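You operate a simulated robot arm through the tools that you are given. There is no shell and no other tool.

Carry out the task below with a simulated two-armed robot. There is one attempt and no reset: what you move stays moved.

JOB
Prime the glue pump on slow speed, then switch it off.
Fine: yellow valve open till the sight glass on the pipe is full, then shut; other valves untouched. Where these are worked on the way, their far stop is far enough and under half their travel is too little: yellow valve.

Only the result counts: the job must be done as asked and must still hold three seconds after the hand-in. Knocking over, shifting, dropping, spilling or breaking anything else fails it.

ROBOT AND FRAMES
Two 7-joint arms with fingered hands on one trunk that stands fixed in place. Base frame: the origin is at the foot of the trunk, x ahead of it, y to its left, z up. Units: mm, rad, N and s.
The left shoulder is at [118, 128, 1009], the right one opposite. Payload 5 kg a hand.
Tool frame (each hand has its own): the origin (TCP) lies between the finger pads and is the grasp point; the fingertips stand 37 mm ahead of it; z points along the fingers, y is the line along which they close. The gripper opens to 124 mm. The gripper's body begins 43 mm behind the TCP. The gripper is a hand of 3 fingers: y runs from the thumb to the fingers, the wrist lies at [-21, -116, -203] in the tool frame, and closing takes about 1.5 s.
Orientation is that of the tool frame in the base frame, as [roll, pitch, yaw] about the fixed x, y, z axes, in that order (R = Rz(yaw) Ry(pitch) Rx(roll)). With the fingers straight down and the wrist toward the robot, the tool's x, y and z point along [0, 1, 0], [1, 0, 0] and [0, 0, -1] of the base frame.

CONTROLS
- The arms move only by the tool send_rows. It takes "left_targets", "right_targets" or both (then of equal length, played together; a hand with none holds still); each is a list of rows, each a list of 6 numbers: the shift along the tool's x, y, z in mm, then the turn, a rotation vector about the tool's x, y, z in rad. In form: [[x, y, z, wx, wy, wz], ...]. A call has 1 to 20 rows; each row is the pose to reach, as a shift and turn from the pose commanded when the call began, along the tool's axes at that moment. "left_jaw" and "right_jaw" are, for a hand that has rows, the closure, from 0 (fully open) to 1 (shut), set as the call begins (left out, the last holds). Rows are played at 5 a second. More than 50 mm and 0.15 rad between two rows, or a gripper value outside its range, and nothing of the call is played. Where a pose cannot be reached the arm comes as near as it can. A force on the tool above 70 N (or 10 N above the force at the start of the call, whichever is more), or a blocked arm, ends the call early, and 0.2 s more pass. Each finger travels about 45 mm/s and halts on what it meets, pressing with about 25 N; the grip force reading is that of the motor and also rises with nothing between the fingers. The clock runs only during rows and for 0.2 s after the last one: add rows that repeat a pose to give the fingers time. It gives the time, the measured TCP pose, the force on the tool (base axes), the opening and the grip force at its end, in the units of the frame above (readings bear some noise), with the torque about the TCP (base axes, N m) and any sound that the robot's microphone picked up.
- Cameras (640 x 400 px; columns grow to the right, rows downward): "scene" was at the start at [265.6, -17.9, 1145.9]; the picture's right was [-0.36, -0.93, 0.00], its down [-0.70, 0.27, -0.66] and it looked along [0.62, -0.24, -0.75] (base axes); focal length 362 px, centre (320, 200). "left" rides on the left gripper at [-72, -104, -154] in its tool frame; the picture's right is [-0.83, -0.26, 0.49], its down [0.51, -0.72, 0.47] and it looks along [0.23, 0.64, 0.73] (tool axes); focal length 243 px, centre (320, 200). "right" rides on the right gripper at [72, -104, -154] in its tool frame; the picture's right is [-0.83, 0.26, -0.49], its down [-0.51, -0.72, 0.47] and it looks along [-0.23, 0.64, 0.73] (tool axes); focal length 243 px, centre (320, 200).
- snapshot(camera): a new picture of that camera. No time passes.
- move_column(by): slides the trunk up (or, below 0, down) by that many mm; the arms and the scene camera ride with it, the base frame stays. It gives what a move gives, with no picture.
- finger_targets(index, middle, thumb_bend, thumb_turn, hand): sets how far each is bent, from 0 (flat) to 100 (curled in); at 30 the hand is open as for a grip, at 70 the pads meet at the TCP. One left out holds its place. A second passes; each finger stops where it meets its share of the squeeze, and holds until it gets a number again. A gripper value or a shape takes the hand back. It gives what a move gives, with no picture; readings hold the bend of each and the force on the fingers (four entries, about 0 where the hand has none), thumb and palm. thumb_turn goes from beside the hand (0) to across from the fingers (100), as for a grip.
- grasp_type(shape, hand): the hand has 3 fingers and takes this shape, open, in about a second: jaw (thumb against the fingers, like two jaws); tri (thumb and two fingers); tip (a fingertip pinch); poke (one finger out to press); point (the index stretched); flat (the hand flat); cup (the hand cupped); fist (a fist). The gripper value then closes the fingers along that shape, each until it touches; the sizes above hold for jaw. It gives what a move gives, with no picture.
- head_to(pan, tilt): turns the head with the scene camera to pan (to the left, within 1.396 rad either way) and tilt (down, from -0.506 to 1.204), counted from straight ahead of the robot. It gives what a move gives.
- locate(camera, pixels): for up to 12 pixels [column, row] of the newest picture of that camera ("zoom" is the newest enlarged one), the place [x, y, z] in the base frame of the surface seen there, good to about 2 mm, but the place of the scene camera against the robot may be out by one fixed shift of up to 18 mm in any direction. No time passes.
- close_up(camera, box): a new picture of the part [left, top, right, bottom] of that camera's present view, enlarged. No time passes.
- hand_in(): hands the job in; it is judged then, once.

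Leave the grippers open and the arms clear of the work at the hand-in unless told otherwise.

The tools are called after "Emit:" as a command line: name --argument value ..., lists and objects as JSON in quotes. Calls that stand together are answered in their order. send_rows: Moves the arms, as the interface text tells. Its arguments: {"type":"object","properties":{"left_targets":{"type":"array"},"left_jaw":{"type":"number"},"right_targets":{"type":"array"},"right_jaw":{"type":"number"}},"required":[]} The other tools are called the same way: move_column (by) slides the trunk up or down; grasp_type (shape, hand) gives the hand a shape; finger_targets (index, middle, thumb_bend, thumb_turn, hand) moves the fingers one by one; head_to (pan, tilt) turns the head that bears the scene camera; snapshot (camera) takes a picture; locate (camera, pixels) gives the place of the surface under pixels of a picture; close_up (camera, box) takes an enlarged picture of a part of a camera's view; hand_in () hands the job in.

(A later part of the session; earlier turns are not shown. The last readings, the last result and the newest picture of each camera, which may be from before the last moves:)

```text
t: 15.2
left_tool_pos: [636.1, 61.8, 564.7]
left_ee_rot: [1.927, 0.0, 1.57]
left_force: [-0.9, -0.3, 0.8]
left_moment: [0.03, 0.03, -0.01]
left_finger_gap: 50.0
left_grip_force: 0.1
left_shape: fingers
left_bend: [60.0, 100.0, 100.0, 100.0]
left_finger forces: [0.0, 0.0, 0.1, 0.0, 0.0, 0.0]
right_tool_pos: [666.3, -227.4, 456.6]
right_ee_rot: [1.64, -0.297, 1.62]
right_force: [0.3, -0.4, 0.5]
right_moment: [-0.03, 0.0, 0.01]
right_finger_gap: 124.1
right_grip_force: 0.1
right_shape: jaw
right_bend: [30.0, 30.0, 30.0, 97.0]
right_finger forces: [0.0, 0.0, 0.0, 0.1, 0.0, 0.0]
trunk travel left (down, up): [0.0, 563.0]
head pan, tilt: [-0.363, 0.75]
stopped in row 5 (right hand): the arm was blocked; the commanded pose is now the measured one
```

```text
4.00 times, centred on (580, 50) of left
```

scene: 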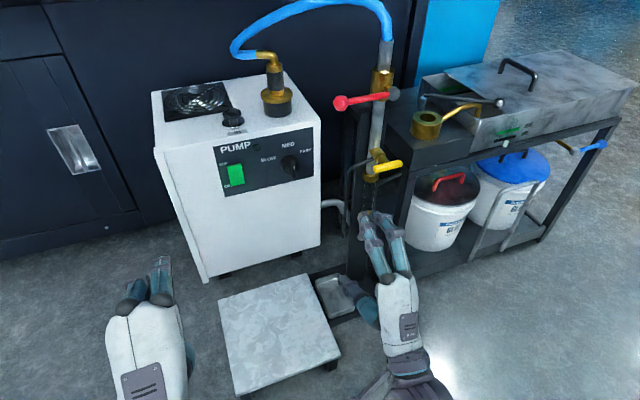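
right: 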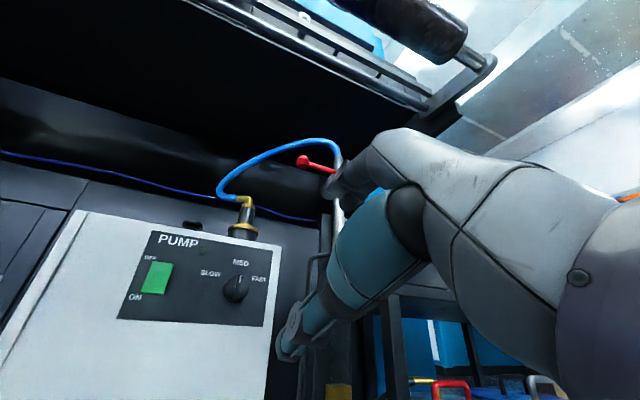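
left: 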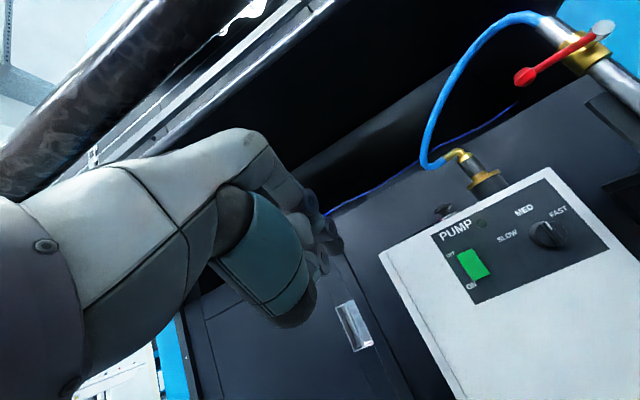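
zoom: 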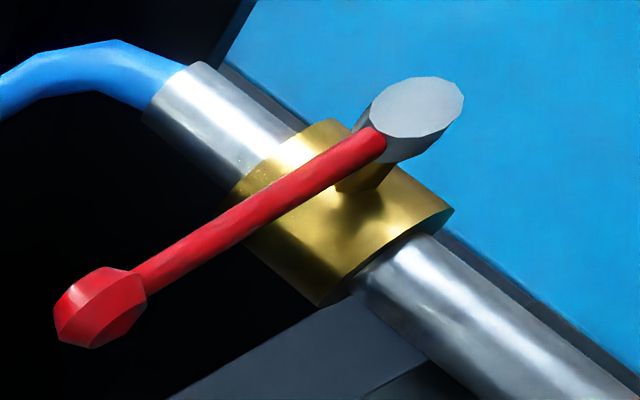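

Emit:
close_up --camera "scene" --box '[310, 130, 420, 240]'

Emit:
locate --camera "zoom" --pixels '[[335, 108], [290, 132], [262, 160], [256, 200], [250, 260], [243, 340], [240, 385], [340, 170], [335, 230], [380, 100], [365, 90], [300, 290]]'

```text
3.64 times, centred on (365, 185) of scene
```

zoom: 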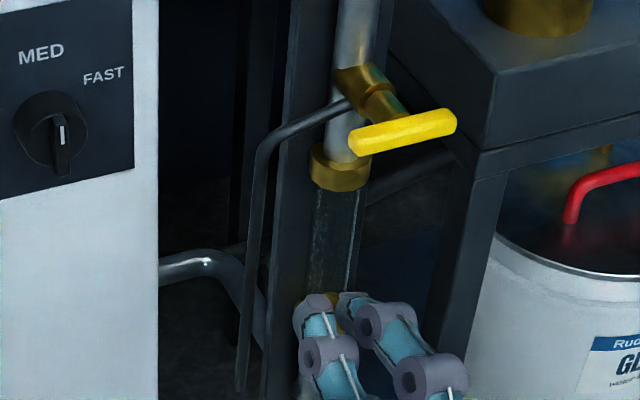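

```text
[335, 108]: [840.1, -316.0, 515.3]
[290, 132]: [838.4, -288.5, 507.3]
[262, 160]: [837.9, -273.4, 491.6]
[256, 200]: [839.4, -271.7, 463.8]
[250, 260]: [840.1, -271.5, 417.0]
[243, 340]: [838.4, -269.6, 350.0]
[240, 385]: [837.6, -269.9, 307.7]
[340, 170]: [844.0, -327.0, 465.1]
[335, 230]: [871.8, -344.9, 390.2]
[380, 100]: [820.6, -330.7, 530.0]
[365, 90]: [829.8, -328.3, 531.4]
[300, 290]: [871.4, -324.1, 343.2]
```

The tube runs down at about x=848, y=-281, too close for a rolled right-hand grip on the knob. The left index is already out, so I'll use it to push the end of the knob's bar. First I'll move the right hand back and aside.

Emit:
send_rows --right_targets '[[-22.3, 23.8, -6.3, 0.037, -0.019, -0.057], [-44.6, 47.6, -12.5, 0.074, -0.039, -0.114], [-66.9, 71.4, -18.8, 0.11, -0.058, -0.171], [-89.2, 95.2, -25, 0.147, -0.078, -0.228], [-111.5, 119, -31.3, 0.184, -0.097, -0.285]]'

Emit:
snapshot --camera "scene"

```text
t: 16.4
left_tool_pos: [636.5, 63.8, 564.7]
left_ee_rot: [1.925, -0.001, 1.571]
left_force: [0.5, -0.3, 0.2]
left_moment: [-0.01, -0.01, 0.01]
left_finger_gap: 50.2
left_grip_force: 0.0
left_shape: fingers
left_bend: [60.0, 100.0, 100.0, 100.0]
left_finger forces: [0.0, 0.1, 0.1, 0.0, 0.1, 0.1]
right_tool_pos: [649.7, -369.1, 539.0]
right_ee_rot: [1.836, -0.003, 1.571]
right_force: [0.8, -0.1, -0.8]
right_moment: [-0.02, 0.06, -0.01]
right_finger_gap: 123.9
right_grip_force: 0.1
right_shape: jaw
right_bend: [30.0, 30.0, 30.0, 97.0]
right_finger forces: [0.1, 0.1, 0.0, 0.0, 0.1, 0.1]
trunk travel left (down, up): [0.0, 563.0]
head pan, tilt: [-0.363, 0.75]
```

```text
taken
```

scene: 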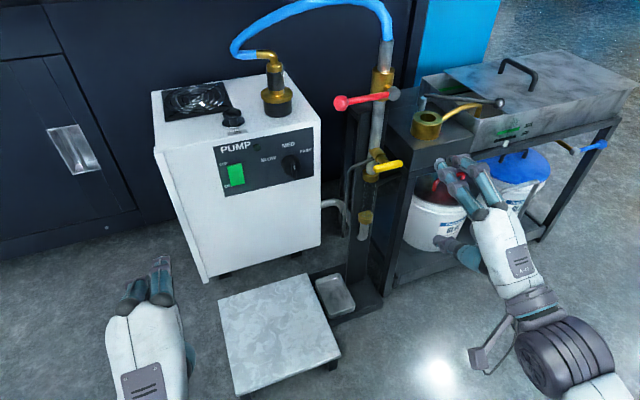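

Now the left hand: move it in front of the knob and yaw it slightly to the right, staying at x=700 for now.

Emit:
send_rows --left_targets '[[-36.2, -9.6, 13.2, 0, -0.0351, 0.0128], [-72.5, -19.2, 26.3, 0, -0.0703, 0.0256], [-108.7, -28.8, 39.5, 0, -0.1054, 0.0384], [-144.9, -38.4, 52.7, 0, -0.1406, 0.0511], [-181.1, -48, 65.9, 0, -0.1757, 0.0639], [-217.4, -57.6, 79, 0, -0.2109, 0.0767], [-253.6, -67.2, 92.2, 0, -0.246, 0.0895]]'

Emit:
snapshot --camera "left"

Emit:
snapshot --camera "scene"

```text
t: 17.4
left_tool_pos: [714.3, 29.4, 525.4]
left_ee_rot: [1.884, -0.069, 1.582]
left_force: [0.2, -0.4, 0.2]
left_moment: [0.02, 0.0, 0.04]
left_finger_gap: 50.0
left_grip_force: 0.0
left_shape: fingers
left_bend: [60.0, 100.0, 100.0, 100.0]
left_finger forces: [0.1, 0.1, 0.0, 0.1, 0.1, 0.0]
right_tool_pos: [650.4, -370.2, 538.5]
right_ee_rot: [1.835, -0.003, 1.567]
right_force: [-0.5, -0.2, 0.5]
right_moment: [0.0, 0.04, -0.02]
right_finger_gap: 123.6
right_grip_force: 0.1
right_shape: jaw
right_bend: [30.0, 30.0, 30.0, 97.0]
right_finger forces: [0.0, 0.0, 0.0, 0.1, 0.1, 0.0]
trunk travel left (down, up): [0.0, 563.0]
head pan, tilt: [-0.363, 0.75]
stopped in row 4 (left hand): the arm was blocked; the commanded pose is now the measured one
```

```text
taken
```

left: 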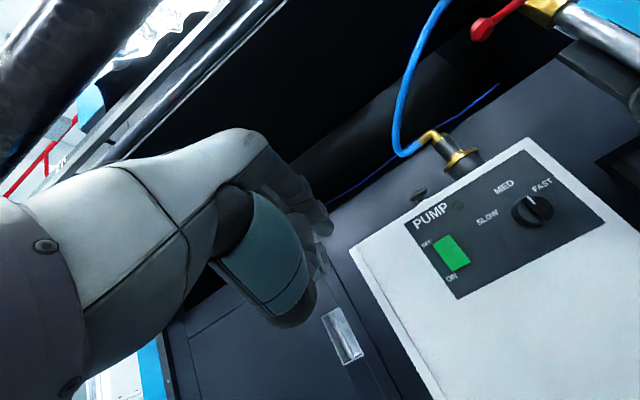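

```text
taken
```

scene: 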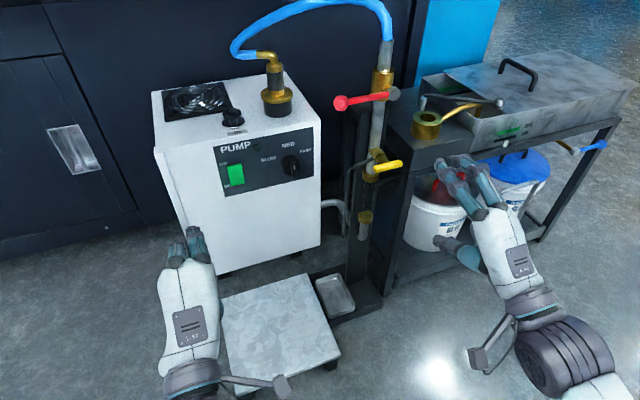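

The left arm stalled against a joint limit; its wrist is bent far back. A steeper hand, about 45° down, with a straighter index should suit the wrist better, so I'll pitch it down and then slide right.

Emit:
send_rows --left_targets '[[0, 0, 0, 0.1179, -0.0115, -0.0134], [0, 0, 0, 0.2358, -0.023, -0.0268], [0, 0, 0, 0.3537, -0.0345, -0.0401], [0, 0, 0, 0.4716, -0.046, -0.0535], [-36.3, -0.8, -5.1, 0.4716, -0.046, -0.0535], [-72.6, -1.5, -10.2, 0.4716, -0.046, -0.0535], [-108.9, -2.3, -15.3, 0.4716, -0.046, -0.0535]]'

Emit:
finger_targets --hand "left" --index 15

Emit:
snapshot --camera "left"

Emit:
snapshot --camera "scene"

```text
t: 18.7
left_tool_pos: [719.3, 48.4, 505.0]
left_ee_rot: [2.316, -0.206, 1.578]
left_force: [-0.4, -1.0, -0.1]
left_moment: [-0.03, 0.02, -0.01]
left_finger_gap: 50.3
left_grip_force: 0.0
left_shape: fingers
left_bend: [60.0, 100.0, 100.0, 100.0]
left_finger forces: [0.1, 0.0, 0.0, 0.1, 0.0, 0.0]
right_tool_pos: [651.5, -369.1, 538.2]
right_ee_rot: [1.835, -0.004, 1.573]
right_force: [-0.1, -0.4, -0.4]
right_moment: [0.03, 0.01, -0.02]
right_finger_gap: 124.1
right_grip_force: 0.1
right_shape: jaw
right_bend: [30.0, 30.0, 30.0, 97.0]
right_finger forces: [0.1, 0.1, 0.0, 0.0, 0.0, 0.1]
trunk travel left (down, up): [0.0, 563.0]
head pan, tilt: [-0.363, 0.75]
stopped in row 6 (left hand): the arm was blocked; the commanded pose is now the measured one
```

```text
t: 19.7
left_tool_pos: [720.0, 49.0, 505.9]
left_ee_rot: [2.317, -0.207, 1.578]
left_force: [-0.4, -0.9, 0.1]
left_moment: [-0.02, 0.0, 0.03]
left_finger_gap: 93.9
left_grip_force: 0.0
left_shape: fingers
left_bend: [15.0, 100.0, 100.0, 100.0]
left_finger forces: [0.0, 0.0, 0.0, 0.0, 0.1, 0.1]
right_tool_pos: [650.2, -369.8, 538.4]
right_ee_rot: [1.835, -0.004, 1.573]
right_force: [-0.3, 0.6, -0.1]
right_moment: [0.01, -0.03, 0.0]
right_finger_gap: 124.0
right_grip_force: 0.0
right_shape: jaw
right_bend: [30.0, 30.0, 30.0, 97.0]
right_finger forces: [0.0, 0.1, 0.1, 0.0, 0.1, 0.1]
trunk travel left (down, up): [0.0, 563.0]
head pan, tilt: [-0.363, 0.75]
```

```text
taken
```

left: 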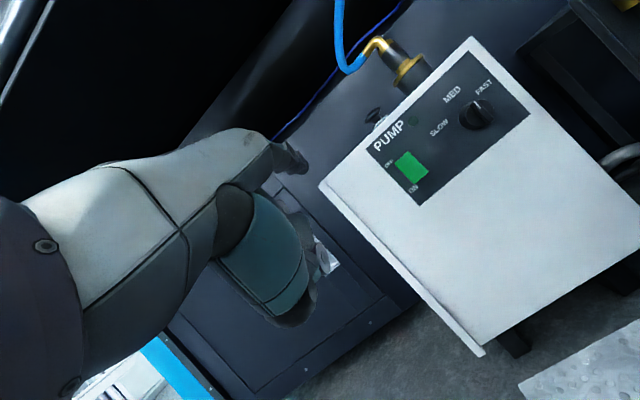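

```text
taken
```

scene: 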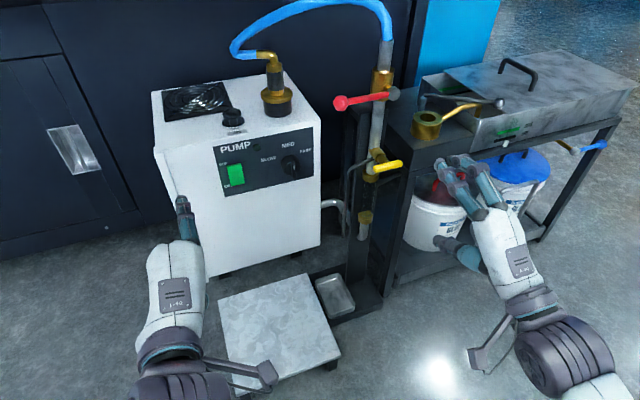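

Blocked again with no force at the hand, so the left elbow may be resting on something. I'll look around the left arm with the head camera.

Emit:
head_to --pan 0.9 --tilt 0.75

Emit:
snapshot --camera "scene"

Emit:
head_to --pan 0.3 --tilt 1.2

Emit:
snapshot --camera "scene"

```text
t: 21.1
left_tool_pos: [719.4, 49.8, 504.4]
left_ee_rot: [2.316, -0.209, 1.578]
left_force: [-0.8, -0.8, -0.3]
left_moment: [0.03, 0.02, -0.04]
left_finger_gap: 94.1
left_grip_force: 0.2
left_shape: fingers
left_bend: [15.0, 100.0, 100.0, 100.0]
left_finger forces: [0.0, 0.0, 0.1, 0.0, 0.2, 0.0]
right_tool_pos: [650.9, -369.5, 539.4]
right_ee_rot: [1.834, -0.004, 1.572]
right_force: [0.9, 1.0, -0.4]
right_moment: [-0.02, -0.02, -0.01]
right_finger_gap: 124.1
right_grip_force: 0.0
right_shape: jaw
right_bend: [30.0, 30.0, 30.0, 97.0]
right_finger forces: [0.0, 0.0, 0.0, 0.1, 0.0, 0.0]
trunk travel left (down, up): [0.0, 563.0]
head pan, tilt: [0.901, 0.75]
```

```text
taken
```

scene: 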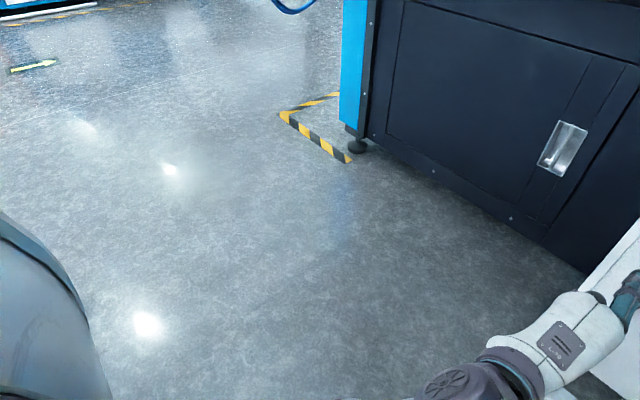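

```text
t: 22.1
left_tool_pos: [717.7, 49.9, 505.9]
left_ee_rot: [2.317, -0.207, 1.578]
left_force: [-0.1, 0.2, 0.6]
left_moment: [-0.02, 0.0, -0.01]
left_finger_gap: 94.2
left_grip_force: 0.0
left_shape: fingers
left_bend: [15.0, 100.0, 100.0, 100.0]
left_finger forces: [0.0, 0.0, 0.0, 0.1, 0.1, 0.0]
right_tool_pos: [649.0, -369.9, 539.2]
right_ee_rot: [1.834, -0.004, 1.572]
right_force: [0.6, 0.6, 0.4]
right_moment: [0.05, 0.01, 0.02]
right_finger_gap: 123.9
right_grip_force: 0.1
right_shape: jaw
right_bend: [30.0, 30.0, 30.0, 97.0]
right_finger forces: [0.0, 0.1, 0.0, 0.0, 0.1, 0.1]
trunk travel left (down, up): [0.0, 563.0]
head pan, tilt: [0.3, 1.201]
```

```text
taken
```

scene: 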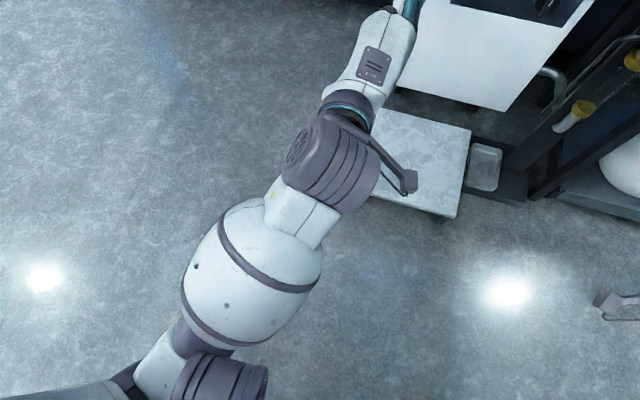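

The left elbow hangs very low and close to the robot's own base, so the low trunk is probably pinching it. I'll raise the trunk 100 mm again and look straight down at the arms.

Emit:
move_column --by 100

Emit:
snapshot --camera "scene"

```text
t: 23.1
left_tool_pos: [716.7, 87.3, 568.9]
left_ee_rot: [2.309, -0.351, 1.568]
left_force: [0.3, -0.6, 0.2]
left_moment: [0.03, 0.02, -0.01]
left_finger_gap: 93.8
left_grip_force: 0.1
left_shape: fingers
left_bend: [15.0, 100.0, 100.0, 100.0]
left_finger forces: [0.1, 0.0, 0.0, 0.1, 0.0, 0.0]
right_tool_pos: [648.4, -370.9, 623.6]
right_ee_rot: [1.827, -0.004, 1.57]
right_force: [0.7, 0.7, -0.5]
right_moment: [0.0, -0.04, 0.01]
right_finger_gap: 123.9
right_grip_force: 0.1
right_shape: jaw
right_bend: [30.0, 30.0, 30.0, 97.0]
right_finger forces: [0.0, 0.1, 0.0, 0.0, 0.0, 0.0]
trunk travel left (down, up): [-80.0, 484.0]
head pan, tilt: [0.3, 1.201]
stopped: the arm was blocked; the commanded pose is now the measured one
```

```text
taken
```

scene: 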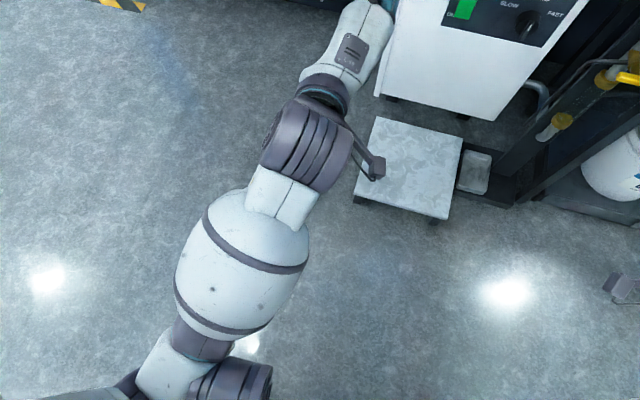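

Raising the trunk pushed the left hand sideways, so the left arm is touching something. I'll locate its links and look around the trunk for the contact.

Emit:
locate --camera "scene" --pixels '[[240, 385], [180, 370], [240, 270], [290, 190], [310, 145], [325, 90], [345, 45], [370, 5], [375, 165], [100, 395], [205, 345], [380, 180]]'

Emit:
snapshot --camera "left"

Emit:
snapshot --camera "right"

```text
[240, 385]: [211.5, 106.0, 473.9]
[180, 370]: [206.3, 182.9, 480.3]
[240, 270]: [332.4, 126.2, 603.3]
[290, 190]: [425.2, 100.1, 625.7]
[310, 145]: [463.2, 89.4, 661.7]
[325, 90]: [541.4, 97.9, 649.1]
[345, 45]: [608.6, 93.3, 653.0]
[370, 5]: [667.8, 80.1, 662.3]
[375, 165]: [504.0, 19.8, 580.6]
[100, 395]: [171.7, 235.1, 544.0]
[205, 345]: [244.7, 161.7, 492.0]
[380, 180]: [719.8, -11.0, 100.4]
```

```text
taken
```

left: 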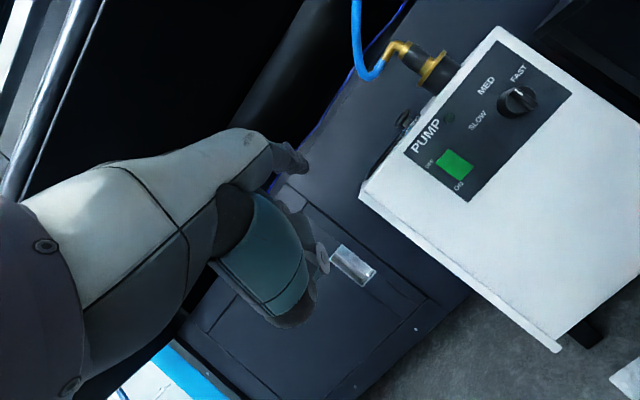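

```text
taken
```

right: 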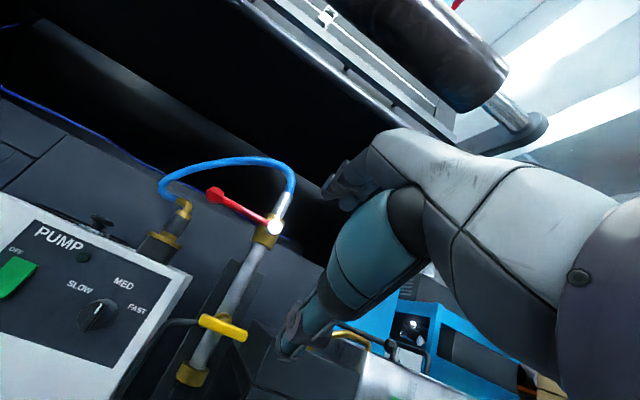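

Emit:
head_to --pan 1.0 --tilt 1.2

Emit:
snapshot --camera "scene"

Emit:
head_to --pan -1.0 --tilt 1.2

Emit:
snapshot --camera "scene"

```text
t: 24.1
left_tool_pos: [716.3, 88.1, 569.1]
left_ee_rot: [2.309, -0.353, 1.568]
left_force: [-0.3, 0.4, 0.5]
left_moment: [-0.02, 0.03, 0.0]
left_finger_gap: 94.1
left_grip_force: 0.0
left_shape: fingers
left_bend: [15.0, 100.0, 100.0, 100.0]
left_finger forces: [0.1, 0.0, 0.0, 0.1, 0.0, 0.0]
right_tool_pos: [649.7, -369.6, 622.0]
right_ee_rot: [1.829, -0.004, 1.574]
right_force: [-0.6, -0.8, -0.7]
right_moment: [0.05, 0.02, -0.05]
right_finger_gap: 123.7
right_grip_force: 0.1
right_shape: jaw
right_bend: [30.0, 30.0, 30.0, 97.0]
right_finger forces: [0.1, 0.1, 0.1, 0.0, 0.0, 0.1]
trunk travel left (down, up): [-80.0, 484.0]
head pan, tilt: [1.0, 1.201]
```

```text
taken
```

scene: 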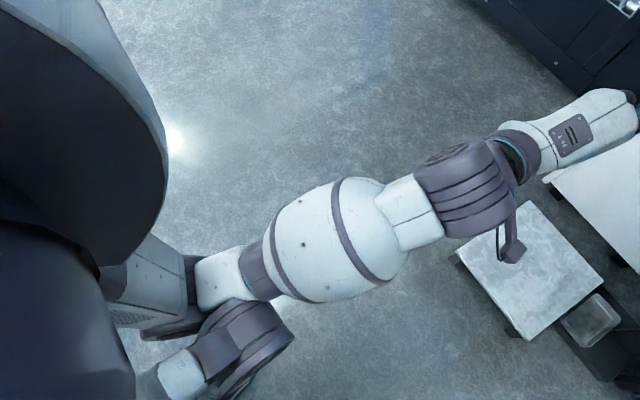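

```text
t: 26.1
left_tool_pos: [716.2, 88.2, 567.9]
left_ee_rot: [2.309, -0.353, 1.569]
left_force: [0.4, 0.1, 0.2]
left_moment: [0.01, -0.01, -0.01]
left_finger_gap: 94.0
left_grip_force: 0.3
left_shape: fingers
left_bend: [15.0, 100.0, 100.0, 100.0]
left_finger forces: [0.1, 0.1, 0.0, 0.0, 0.0, 0.0]
right_tool_pos: [648.7, -369.4, 621.9]
right_ee_rot: [1.828, -0.004, 1.572]
right_force: [-0.2, 0.6, 0.2]
right_moment: [-0.03, 0.02, -0.01]
right_finger_gap: 123.7
right_grip_force: 0.0
right_shape: jaw
right_bend: [30.0, 30.0, 30.0, 97.0]
right_finger forces: [0.0, 0.0, 0.1, 0.0, 0.0, 0.0]
trunk travel left (down, up): [-80.0, 484.0]
head pan, tilt: [-1.0, 1.201]
```

```text
taken
```

scene: 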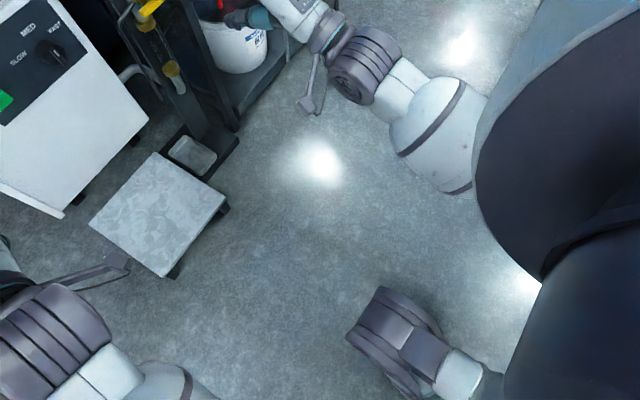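

There's another ribbed joint with a white link right in front of the trunk, at about (400, 340) in this view. I'll locate it to tell whether it's the left elbow or part of the trunk.

Emit:
locate --camera "scene" --pixels '[[385, 300], [360, 340], [420, 350], [465, 375], [490, 385], [440, 395], [400, 390], [430, 130], [470, 180], [500, 100], [560, 200], [520, 390]]'

Emit:
head_to --pan -0.1 --tilt 1.2

Emit:
snapshot --camera "scene"

```text
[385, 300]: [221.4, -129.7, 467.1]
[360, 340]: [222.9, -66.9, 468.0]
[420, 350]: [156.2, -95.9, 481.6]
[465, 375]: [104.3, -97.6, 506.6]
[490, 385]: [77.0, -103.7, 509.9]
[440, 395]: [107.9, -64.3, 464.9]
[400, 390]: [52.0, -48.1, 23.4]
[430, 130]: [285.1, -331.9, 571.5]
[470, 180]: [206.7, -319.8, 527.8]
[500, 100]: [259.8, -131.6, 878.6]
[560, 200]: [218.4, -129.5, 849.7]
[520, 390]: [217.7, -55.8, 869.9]
```

```text
t: 27.3
left_tool_pos: [717.5, 87.6, 567.8]
left_ee_rot: [2.309, -0.353, 1.57]
left_force: [0.9, -0.7, -0.4]
left_moment: [-0.01, 0.04, -0.01]
left_finger_gap: 94.0
left_grip_force: 0.0
left_shape: fingers
left_bend: [15.0, 100.0, 100.0, 100.0]
left_finger forces: [0.0, 0.0, 0.0, 0.0, 0.0, 0.0]
right_tool_pos: [650.2, -369.8, 620.2]
right_ee_rot: [1.828, -0.005, 1.576]
right_force: [0.2, -0.3, 0.5]
right_moment: [-0.04, -0.01, 0.0]
right_finger_gap: 123.9
right_grip_force: 0.0
right_shape: jaw
right_bend: [30.0, 30.0, 30.0, 97.0]
right_finger forces: [0.1, 0.0, 0.1, 0.1, 0.1, 0.1]
trunk travel left (down, up): [-80.0, 484.0]
head pan, tilt: [-0.099, 1.201]
```

```text
taken
```

scene: 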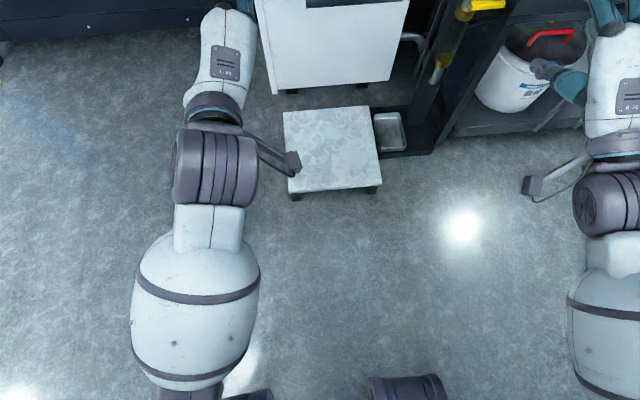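

The two ribbed joints at about (215, ±100, 470) are part of the robot's base, and the left elbow has caught on the left one. I'll free it by moving the left hand outward to the left before raising the trunk.

Emit:
send_rows --left_targets '[[24.6, -1.8, 6.2, 0, 0, 0], [49.2, -3.7, 12.4, 0, 0, 0], [73.8, -5.5, 18.6, 0, 0, 0], [98.4, -7.3, 24.8, 0, 0, 0], [123, -9.2, 31, 0, 0, 0], [147.6, -11, 37.2, 0, 0, 0]]'

Emit:
snapshot --camera "scene"

```text
t: 28.7
left_tool_pos: [735.8, 237.9, 588.2]
left_ee_rot: [2.309, -0.352, 1.57]
left_force: [0.3, 0.6, 0.3]
left_moment: [-0.02, -0.03, -0.01]
left_finger_gap: 94.3
left_grip_force: 0.1
left_shape: fingers
left_bend: [15.0, 100.0, 100.0, 100.0]
left_finger forces: [0.1, 0.0, 0.0, 0.0, 0.0, 0.0]
right_tool_pos: [649.9, -370.1, 622.3]
right_ee_rot: [1.83, -0.005, 1.575]
right_force: [-0.4, -0.7, 0.1]
right_moment: [-0.01, -0.03, 0.01]
right_finger_gap: 124.2
right_grip_force: 0.1
right_shape: jaw
right_bend: [30.0, 30.0, 30.0, 97.0]
right_finger forces: [0.0, 0.0, 0.0, 0.0, 0.1, 0.1]
trunk travel left (down, up): [-80.0, 484.0]
head pan, tilt: [-0.099, 1.201]
```

```text
taken
```

scene: 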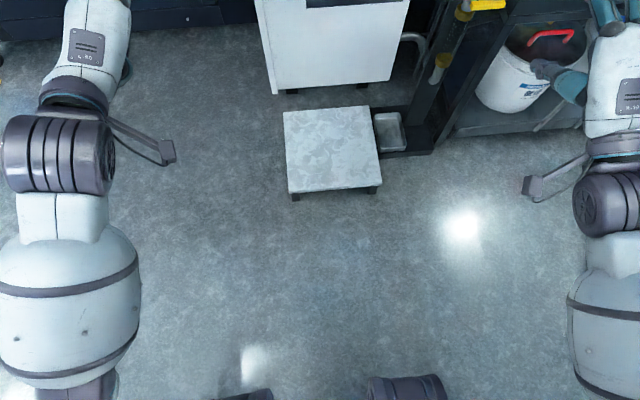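

The left arm is free again. I'll raise the trunk another 80 mm, so the elbows stay above the base joints, and turn the head back to the work.

Emit:
move_column --by 80

Emit:
head_to --pan -0.363 --tilt 0.75

Emit:
snapshot --camera "scene"

```text
t: 29.9
left_tool_pos: [737.9, 237.5, 667.2]
left_ee_rot: [2.309, -0.351, 1.57]
left_force: [-0.1, 0.6, -0.7]
left_moment: [0.0, -0.02, 0.0]
left_finger_gap: 94.1
left_grip_force: 0.0
left_shape: fingers
left_bend: [15.0, 100.0, 100.0, 100.0]
left_finger forces: [0.1, 0.1, 0.1, 0.0, 0.1, 0.0]
right_tool_pos: [648.7, -369.6, 701.5]
right_ee_rot: [1.83, -0.004, 1.575]
right_force: [0.5, -0.4, -0.8]
right_moment: [0.02, -0.05, -0.02]
right_finger_gap: 123.9
right_grip_force: 0.0
right_shape: jaw
right_bend: [30.0, 30.0, 30.0, 97.0]
right_finger forces: [0.0, 0.0, 0.1, 0.1, 0.1, 0.1]
trunk travel left (down, up): [-160.0, 404.0]
head pan, tilt: [-0.099, 1.201]
```

```text
t: 30.8
left_tool_pos: [736.7, 238.0, 668.1]
left_ee_rot: [2.31, -0.352, 1.57]
left_force: [0.3, -0.6, -0.4]
left_moment: [-0.01, 0.01, -0.01]
left_finger_gap: 94.1
left_grip_force: 0.0
left_shape: fingers
left_bend: [15.0, 100.0, 100.0, 100.0]
left_finger forces: [0.0, 0.0, 0.1, 0.0, 0.0, 0.0]
right_tool_pos: [649.9, -368.9, 701.4]
right_ee_rot: [1.83, -0.004, 1.574]
right_force: [0.0, -1.0, -1.3]
right_moment: [0.01, 0.01, -0.01]
right_finger_gap: 123.8
right_grip_force: 0.0
right_shape: jaw
right_bend: [30.0, 30.0, 30.0, 97.0]
right_finger forces: [0.1, 0.0, 0.0, 0.1, 0.0, 0.0]
trunk travel left (down, up): [-160.0, 404.0]
head pan, tilt: [-0.363, 0.75]
```

```text
taken
```

scene: 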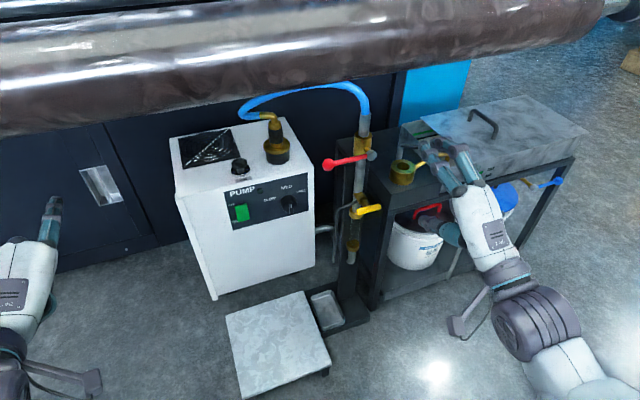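

Clear. Now I'll move the left hand toward the switch, pitched about 45° down and square to the panel, holding off at x≈720.

Emit:
send_rows --left_targets '[[-34.9, -2.6, -0.6, 0.0059, -0.0305, -0.032], [-69.9, -5.1, -1.1, 0.0118, -0.061, -0.0639], [-104.8, -7.7, -1.7, 0.0176, -0.0915, -0.0959], [-139.7, -10.2, -2.3, 0.0235, -0.122, -0.1278], [-174.6, -12.8, -2.8, 0.0294, -0.1525, -0.1598], [-209.6, -15.3, -3.4, 0.0353, -0.183, -0.1917], [-244.5, -17.9, -3.9, 0.0411, -0.2135, -0.2237], [-279.4, -20.4, -4.5, 0.047, -0.244, -0.2556]]'

Emit:
snapshot --camera "left"

Emit:
snapshot --camera "scene"

```text
t: 32.0
left_tool_pos: [733.1, 133.6, 591.8]
left_ee_rot: [2.316, -0.314, 1.556]
left_force: [-0.3, -0.3, -0.7]
left_moment: [0.03, -0.01, -0.01]
left_finger_gap: 94.0
left_grip_force: 0.1
left_shape: fingers
left_bend: [15.0, 100.0, 100.0, 100.0]
left_finger forces: [0.1, 0.1, 0.0, 0.0, 0.1, 0.0]
right_tool_pos: [650.2, -369.8, 698.8]
right_ee_rot: [1.83, -0.004, 1.572]
right_force: [-0.4, -0.8, 0.3]
right_moment: [0.02, -0.01, -0.02]
right_finger_gap: 123.9
right_grip_force: 0.1
right_shape: jaw
right_bend: [30.0, 30.0, 30.0, 97.0]
right_finger forces: [0.0, 0.0, 0.0, 0.1, 0.0, 0.0]
trunk travel left (down, up): [-160.0, 404.0]
head pan, tilt: [-0.363, 0.75]
stopped in row 6 (left hand): the arm was blocked; the commanded pose is now the measured one
```

```text
taken
```

left: 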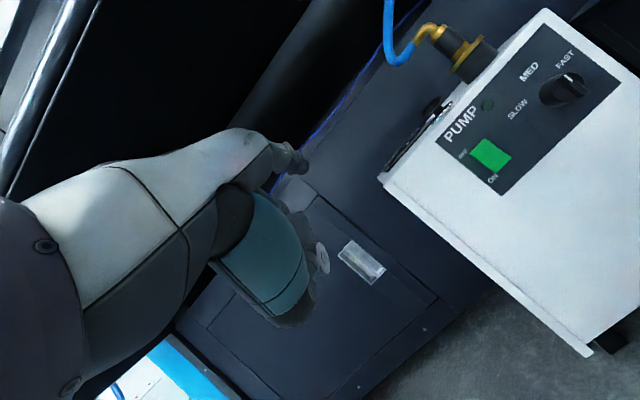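

```text
taken
```

scene: 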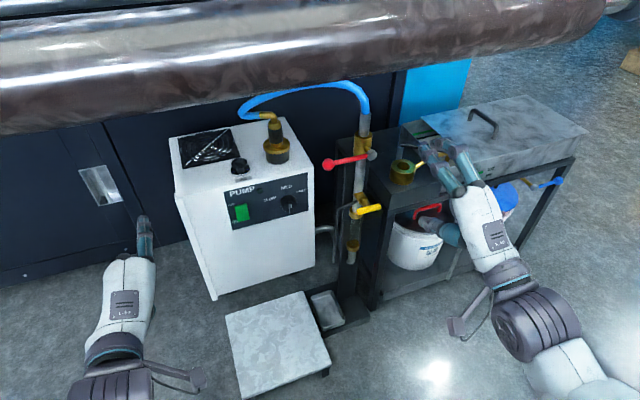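

Blocked again at y=134. I'll look at the left elbow from above.

Emit:
head_to --pan 0.5 --tilt 1.2

Emit:
snapshot --camera "scene"

Emit:
locate --camera "scene" --pixels '[[240, 385], [180, 370], [200, 320], [240, 290], [160, 280], [120, 330], [300, 380], [60, 380], [100, 300], [280, 330]]'

```text
t: 33.2
left_tool_pos: [733.0, 132.7, 594.0]
left_ee_rot: [2.316, -0.313, 1.558]
left_force: [0.4, 0.9, -0.2]
left_moment: [-0.01, -0.02, 0.02]
left_finger_gap: 94.0
left_grip_force: 0.1
left_shape: fingers
left_bend: [15.0, 100.0, 100.0, 100.0]
left_finger forces: [0.0, 0.0, 0.0, 0.0, 0.0, 0.0]
right_tool_pos: [650.2, -369.9, 701.1]
right_ee_rot: [1.829, -0.004, 1.571]
right_force: [0.3, 0.3, 0.5]
right_moment: [0.01, 0.01, -0.02]
right_finger_gap: 124.0
right_grip_force: 0.0
right_shape: jaw
right_bend: [30.0, 30.0, 30.0, 97.0]
right_finger forces: [0.0, 0.0, 0.0, 0.0, 0.1, 0.1]
trunk travel left (down, up): [-160.0, 404.0]
head pan, tilt: [0.499, 1.201]
```

```text
taken
```

scene: 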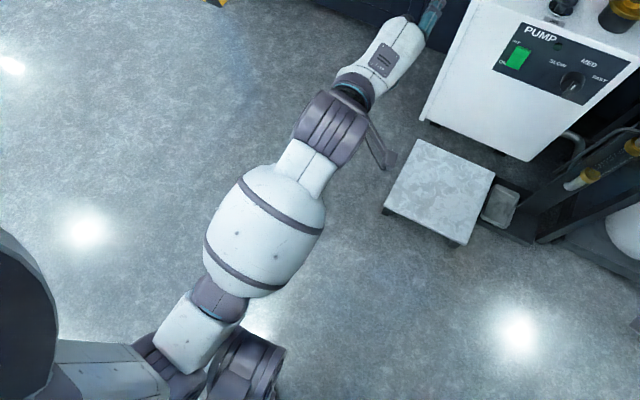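

```text
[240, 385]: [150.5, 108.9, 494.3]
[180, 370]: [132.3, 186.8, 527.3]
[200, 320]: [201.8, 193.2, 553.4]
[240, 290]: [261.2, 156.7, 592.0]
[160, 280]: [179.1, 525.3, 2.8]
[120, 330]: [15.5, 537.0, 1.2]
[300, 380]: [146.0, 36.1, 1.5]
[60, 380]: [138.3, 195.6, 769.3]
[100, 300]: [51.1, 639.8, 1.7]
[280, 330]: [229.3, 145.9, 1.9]
```

The left elbow, at about (165, 190, 540), presses against the base's ribbed joint, whose top is at z≈500. Raising the trunk until the elbow clears it should help. Meanwhile I'll find where the straightened index tip is.

Emit:
move_column --by 90

Emit:
close_up --camera "left" --box '[240, 120, 352, 190]'

Emit:
locate --camera "zoom" --pixels '[[330, 190], [350, 230], [370, 250], [360, 270], [340, 250], [320, 230], [300, 160], [375, 265], [350, 290], [330, 270]]'

```text
t: 34.4
left_tool_pos: [734.6, 137.3, 686.4]
left_ee_rot: [2.31, -0.326, 1.558]
left_force: [-1.1, 0.2, 0.6]
left_moment: [0.01, 0.02, 0.02]
left_finger_gap: 93.9
left_grip_force: 0.0
left_shape: fingers
left_bend: [15.0, 100.0, 100.0, 100.0]
left_finger forces: [0.0, 0.0, 0.0, 0.1, 0.0, 0.0]
right_tool_pos: [650.1, -369.5, 792.5]
right_ee_rot: [1.828, -0.005, 1.575]
right_force: [0.1, 0.7, 0.0]
right_moment: [0.02, 0.03, 0.0]
right_finger_gap: 123.8
right_grip_force: 0.1
right_shape: jaw
right_bend: [30.0, 30.0, 30.0, 97.0]
right_finger forces: [0.0, 0.0, 0.0, 0.0, 0.0, 0.0]
trunk travel left (down, up): [-250.0, 314.0]
head pan, tilt: [0.499, 1.201]
```

```text
5.71 times, centred on (296, 155) of left
```

zoom: 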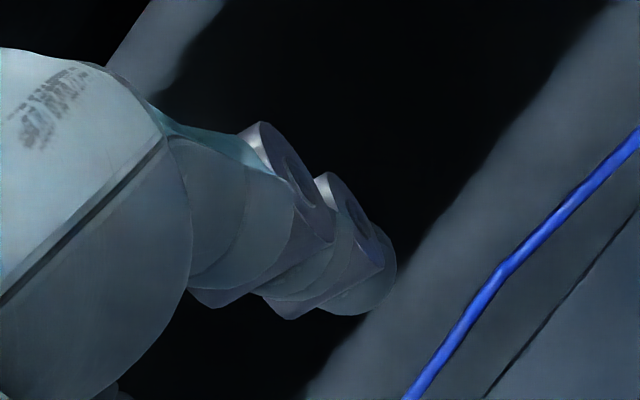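

```text
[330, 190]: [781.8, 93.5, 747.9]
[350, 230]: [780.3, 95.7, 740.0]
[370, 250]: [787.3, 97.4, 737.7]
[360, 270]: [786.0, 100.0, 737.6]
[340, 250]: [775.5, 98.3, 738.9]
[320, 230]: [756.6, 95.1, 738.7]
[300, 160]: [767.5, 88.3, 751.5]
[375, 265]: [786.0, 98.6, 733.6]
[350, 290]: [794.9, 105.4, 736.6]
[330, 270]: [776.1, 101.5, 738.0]
```

The trunk is up at shoulder z≈1059. With the index nearly straight, its tip is at about (-13, 86, 8) in the tool frame. I'll extend the left arm forward on its own side, with the hand pitched 70° down, to straighten the elbow before sweeping right.

Emit:
send_rows --left_targets '[[-5.4, -2.8, 33.8, 0.0961, -0.0533, -0.0388], [-10.8, -5.7, 67.6, 0.1922, -0.1066, -0.0776], [-16.3, -8.5, 101.3, 0.2882, -0.1598, -0.1163], [-21.7, -11.4, 135.1, 0.3843, -0.2131, -0.1551], [-27.1, -14.2, 168.9, 0.4804, -0.2664, -0.1939]]'

Emit:
head_to --pan 0.2 --tilt 0.95

Emit:
snapshot --camera "scene"

```text
t: 35.6
left_tool_pos: [848.3, 142.0, 557.3]
left_ee_rot: [2.8, 0.013, 1.571]
left_force: [-0.2, -0.1, -1.5]
left_moment: [-0.02, -0.01, 0.0]
left_finger_gap: 94.1
left_grip_force: 0.1
left_shape: fingers
left_bend: [15.0, 100.0, 100.0, 100.0]
left_finger forces: [0.0, 0.1, 0.1, 0.0, 0.0, 0.0]
right_tool_pos: [651.3, -370.1, 789.9]
right_ee_rot: [1.831, -0.004, 1.572]
right_force: [-0.2, -0.5, -0.9]
right_moment: [0.0, 0.0, 0.01]
right_finger_gap: 123.8
right_grip_force: 0.0
right_shape: jaw
right_bend: [30.0, 30.0, 30.0, 97.0]
right_finger forces: [0.0, 0.0, 0.0, 0.0, 0.1, 0.0]
trunk travel left (down, up): [-250.0, 314.0]
head pan, tilt: [0.499, 1.201]
```

```text
t: 36.4
left_tool_pos: [847.8, 143.5, 558.0]
left_ee_rot: [2.797, 0.014, 1.571]
left_force: [0.7, -0.3, 0.6]
left_moment: [-0.03, 0.04, 0.01]
left_finger_gap: 93.9
left_grip_force: 0.1
left_shape: fingers
left_bend: [15.0, 100.0, 100.0, 100.0]
left_finger forces: [0.1, 0.0, 0.0, 0.0, 0.1, 0.1]
right_tool_pos: [649.2, -369.1, 790.7]
right_ee_rot: [1.83, -0.004, 1.571]
right_force: [-0.2, 1.1, 0.0]
right_moment: [-0.05, 0.01, 0.02]
right_finger_gap: 123.9
right_grip_force: 0.1
right_shape: jaw
right_bend: [30.0, 30.0, 30.0, 97.0]
right_finger forces: [0.0, 0.0, 0.1, 0.1, 0.0, 0.0]
trunk travel left (down, up): [-250.0, 314.0]
head pan, tilt: [0.201, 0.949]
```

```text
taken
```

scene: 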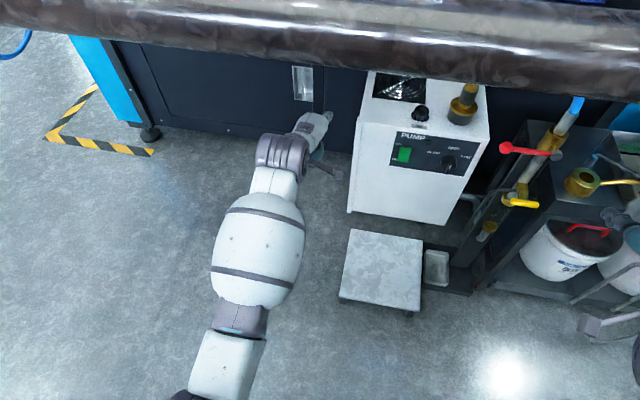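

The left arm is extended now. I'll sweep it right to line up with the switch, with the tip about 70 mm in front of the panel.

Emit:
send_rows --left_targets '[[-34, -10.4, 10, 0, 0, 0], [-68, -20.8, 20.1, 0, 0, 0], [-102, -31.2, 30.2, 0, 0, 0], [-136, -41.6, 40.2, 0, 0, 0], [-170, -52, 50.3, 0, 0, 0], [-204, -62.4, 60.3, 0, 0, 0]]'

Emit:
snapshot --camera "scene"

Emit:
snapshot --camera "left"

```text
t: 37.8
left_tool_pos: [810.9, -62.7, 482.3]
left_ee_rot: [2.797, 0.013, 1.571]
left_force: [-0.1, -0.6, 0.5]
left_moment: [0.03, -0.01, 0.04]
left_finger_gap: 93.8
left_grip_force: 0.0
left_shape: fingers
left_bend: [15.0, 100.0, 100.0, 100.0]
left_finger forces: [0.0, 0.0, 0.1, 0.1, 0.0, 0.1]
right_tool_pos: [650.0, -370.0, 790.3]
right_ee_rot: [1.83, -0.005, 1.573]
right_force: [-0.4, -1.0, -0.5]
right_moment: [0.02, -0.01, 0.02]
right_finger_gap: 123.7
right_grip_force: 0.0
right_shape: jaw
right_bend: [30.0, 30.0, 30.0, 97.0]
right_finger forces: [0.1, 0.0, 0.0, 0.1, 0.0, 0.0]
trunk travel left (down, up): [-250.0, 314.0]
head pan, tilt: [0.201, 0.949]
```

```text
taken
```

scene: 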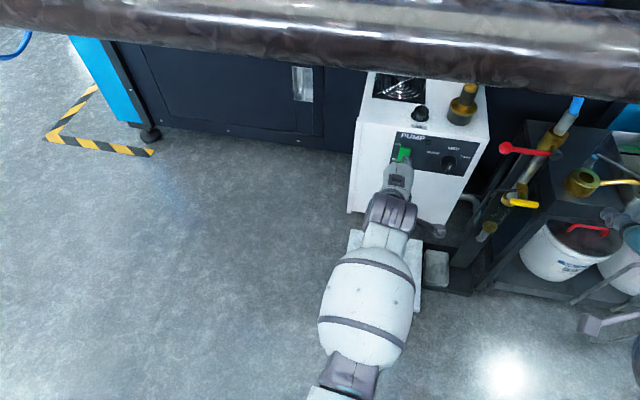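

```text
taken
```

left: 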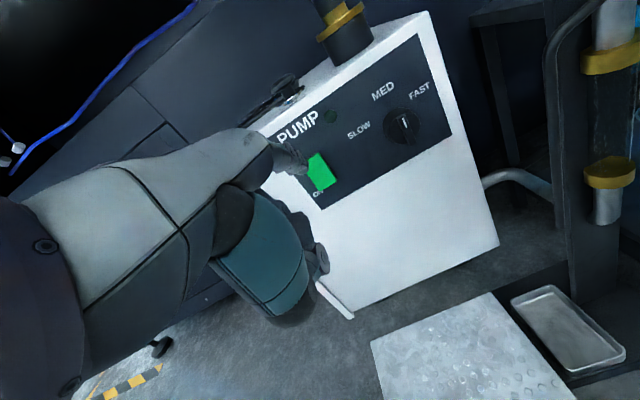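

The left hand is well placed, and its camera also sees the sight glass at about (612, 115) between the brass collars. I'll lower the trunk 70 mm for reach with the arm extended, then check the view.

Emit:
move_column --by -70

Emit:
snapshot --camera "left"

Emit:
locate --camera "left" --pixels '[[300, 160], [305, 165], [302, 155], [310, 167]]'

```text
t: 38.9
left_tool_pos: [814.4, -72.6, 429.4]
left_ee_rot: [2.784, 0.033, 1.567]
left_force: [-0.7, -0.1, 0.1]
left_moment: [0.02, 0.0, -0.04]
left_finger_gap: 93.9
left_grip_force: 0.0
left_shape: fingers
left_bend: [15.0, 100.0, 100.0, 100.0]
left_finger forces: [0.0, 0.0, 0.0, 0.0, 0.0, 0.0]
right_tool_pos: [648.4, -369.1, 726.1]
right_ee_rot: [1.826, -0.004, 1.574]
right_force: [0.2, -0.1, 0.2]
right_moment: [0.0, 0.01, -0.02]
right_finger_gap: 123.9
right_grip_force: 0.1
right_shape: jaw
right_bend: [30.0, 30.0, 30.0, 97.0]
right_finger forces: [0.1, 0.0, 0.1, 0.1, 0.0, 0.0]
trunk travel left (down, up): [-180.0, 384.0]
head pan, tilt: [0.201, 0.949]
```

```text
taken
```

left: 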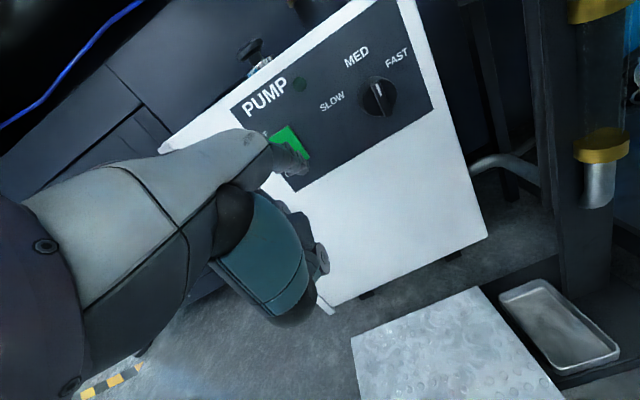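

```text
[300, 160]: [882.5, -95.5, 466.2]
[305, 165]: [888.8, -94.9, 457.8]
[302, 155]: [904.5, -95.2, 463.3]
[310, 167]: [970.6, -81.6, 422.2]
```

The left hand dropped only 53 mm and the right 64 mm, so I'll wait a moment and re-read.

Emit:
send_rows --left_targets '[[0, 0, 0, 0, 0, 0], [0, 0, 0, 0, 0, 0], [0, 0, 0, 0, 0, 0]]' --right_targets '[[0, 0, 0, 0, 0, 0], [0, 0, 0, 0, 0, 0], [0, 0, 0, 0, 0, 0]]'

Emit:
head_to --pan 0.2 --tilt 1.2

Emit:
snapshot --camera "scene"

```text
t: 39.7
left_tool_pos: [816.2, -74.5, 427.6]
left_ee_rot: [2.785, 0.034, 1.568]
left_force: [0.2, 0.8, -0.8]
left_moment: [0.01, 0.0, 0.03]
left_finger_gap: 94.1
left_grip_force: 0.1
left_shape: fingers
left_bend: [15.0, 100.0, 100.0, 100.0]
left_finger forces: [0.0, 0.0, 0.0, 0.0, 0.1, 0.1]
right_tool_pos: [649.3, -369.8, 722.0]
right_ee_rot: [1.828, -0.004, 1.571]
right_force: [0.7, 0.9, 0.8]
right_moment: [-0.01, 0.02, 0.02]
right_finger_gap: 123.7
right_grip_force: 0.1
right_shape: jaw
right_bend: [30.0, 30.0, 30.0, 97.0]
right_finger forces: [0.0, 0.0, 0.1, 0.1, 0.0, 0.0]
trunk travel left (down, up): [-180.0, 384.0]
head pan, tilt: [0.201, 0.949]
```

```text
t: 40.5
left_tool_pos: [816.7, -74.9, 428.8]
left_ee_rot: [2.782, 0.036, 1.568]
left_force: [-0.1, 0.9, 0.9]
left_moment: [-0.01, -0.01, -0.02]
left_finger_gap: 93.7
left_grip_force: 0.0
left_shape: fingers
left_bend: [15.0, 100.0, 100.0, 100.0]
left_finger forces: [0.0, 0.0, 0.0, 0.0, 0.1, 0.0]
right_tool_pos: [649.8, -370.4, 720.4]
right_ee_rot: [1.83, -0.005, 1.574]
right_force: [-0.1, -0.6, -0.3]
right_moment: [0.0, -0.02, 0.01]
right_finger_gap: 124.0
right_grip_force: 0.0
right_shape: jaw
right_bend: [30.0, 30.0, 30.0, 97.0]
right_finger forces: [0.1, 0.1, 0.0, 0.0, 0.0, 0.1]
trunk travel left (down, up): [-180.0, 384.0]
head pan, tilt: [0.201, 1.201]
```

```text
taken
```

scene: 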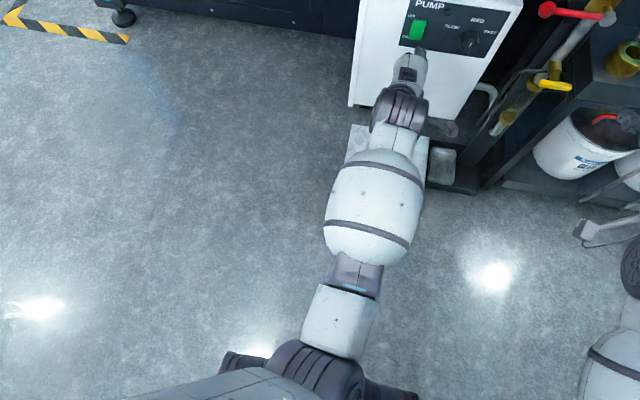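

Emit:
locate --camera "scene" --pixels '[[320, 365], [295, 355], [345, 375], [245, 362], [390, 392], [340, 320], [360, 270], [375, 200], [395, 140], [230, 390], [310, 390]]'

```text
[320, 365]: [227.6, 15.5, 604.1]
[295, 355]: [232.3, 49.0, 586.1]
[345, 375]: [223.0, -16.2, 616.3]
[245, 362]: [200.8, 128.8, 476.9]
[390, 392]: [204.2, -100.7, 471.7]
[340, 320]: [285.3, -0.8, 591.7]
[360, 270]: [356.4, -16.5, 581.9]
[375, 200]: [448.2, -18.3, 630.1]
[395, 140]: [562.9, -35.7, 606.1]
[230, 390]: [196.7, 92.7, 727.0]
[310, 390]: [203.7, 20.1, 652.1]
```

The upper and lower arm together reach about 860 mm, so a higher trunk is fine and keeps the elbow, now at (230, 16, 590), off the base. I'll raise the trunk 70 mm again, where the arm moved freely.

Emit:
move_column --by 70

Emit:
send_rows --left_targets '[[0, 0, 0, 0, 0, 0], [0, 0, 0, 0, 0, 0]]'

Emit:
head_to --pan -0.2 --tilt 0.9

Emit:
snapshot --camera "scene"

```text
t: 41.6
left_tool_pos: [808.9, -59.9, 480.8]
left_ee_rot: [2.801, 0.014, 1.572]
left_force: [-0.3, -0.4, -0.6]
left_moment: [-0.03, -0.01, -0.01]
left_finger_gap: 93.9
left_grip_force: 0.0
left_shape: fingers
left_bend: [15.0, 100.0, 100.0, 100.0]
left_finger forces: [0.0, 0.0, 0.1, 0.1, 0.1, 0.0]
right_tool_pos: [649.0, -370.3, 790.4]
right_ee_rot: [1.83, -0.005, 1.574]
right_force: [-0.5, 0.6, -0.3]
right_moment: [0.0, -0.02, 0.01]
right_finger_gap: 123.8
right_grip_force: 0.0
right_shape: jaw
right_bend: [30.0, 30.0, 30.0, 97.0]
right_finger forces: [0.0, 0.0, 0.0, 0.1, 0.0, 0.0]
trunk travel left (down, up): [-250.0, 314.0]
head pan, tilt: [0.201, 1.201]
```

```text
t: 42.2
left_tool_pos: [808.5, -59.9, 482.2]
left_ee_rot: [2.797, 0.014, 1.571]
left_force: [0.0, 0.5, 0.0]
left_moment: [-0.03, -0.03, -0.02]
left_finger_gap: 93.8
left_grip_force: 0.1
left_shape: fingers
left_bend: [15.0, 100.0, 100.0, 100.0]
left_finger forces: [0.1, 0.0, 0.0, 0.0, 0.0, 0.0]
right_tool_pos: [650.4, -369.5, 790.9]
right_ee_rot: [1.829, -0.004, 1.571]
right_force: [0.0, -0.9, 0.2]
right_moment: [0.02, 0.01, 0.0]
right_finger_gap: 123.8
right_grip_force: 0.2
right_shape: jaw
right_bend: [30.0, 30.0, 30.0, 97.0]
right_finger forces: [0.1, 0.1, 0.0, 0.1, 0.1, 0.1]
trunk travel left (down, up): [-250.0, 314.0]
head pan, tilt: [0.201, 1.201]
```

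```text
t: 43.0
left_tool_pos: [808.3, -61.7, 482.7]
left_ee_rot: [2.799, 0.014, 1.57]
left_force: [0.1, -0.7, 0.5]
left_moment: [0.0, 0.0, 0.03]
left_finger_gap: 93.8
left_grip_force: 0.1
left_shape: fingers
left_bend: [15.0, 100.0, 100.0, 100.0]
left_finger forces: [0.0, 0.0, 0.1, 0.0, 0.1, 0.1]
right_tool_pos: [650.4, -370.6, 791.7]
right_ee_rot: [1.829, -0.004, 1.573]
right_force: [-0.4, -0.1, -0.9]
right_moment: [0.04, 0.0, -0.03]
right_finger_gap: 123.9
right_grip_force: 0.0
right_shape: jaw
right_bend: [30.0, 30.0, 30.0, 97.0]
right_finger forces: [0.0, 0.1, 0.1, 0.0, 0.0, 0.0]
trunk travel left (down, up): [-250.0, 314.0]
head pan, tilt: [-0.201, 0.901]
```

```text
taken
```

scene: 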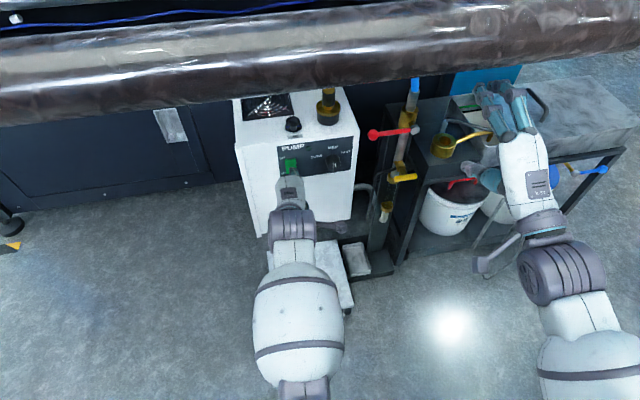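

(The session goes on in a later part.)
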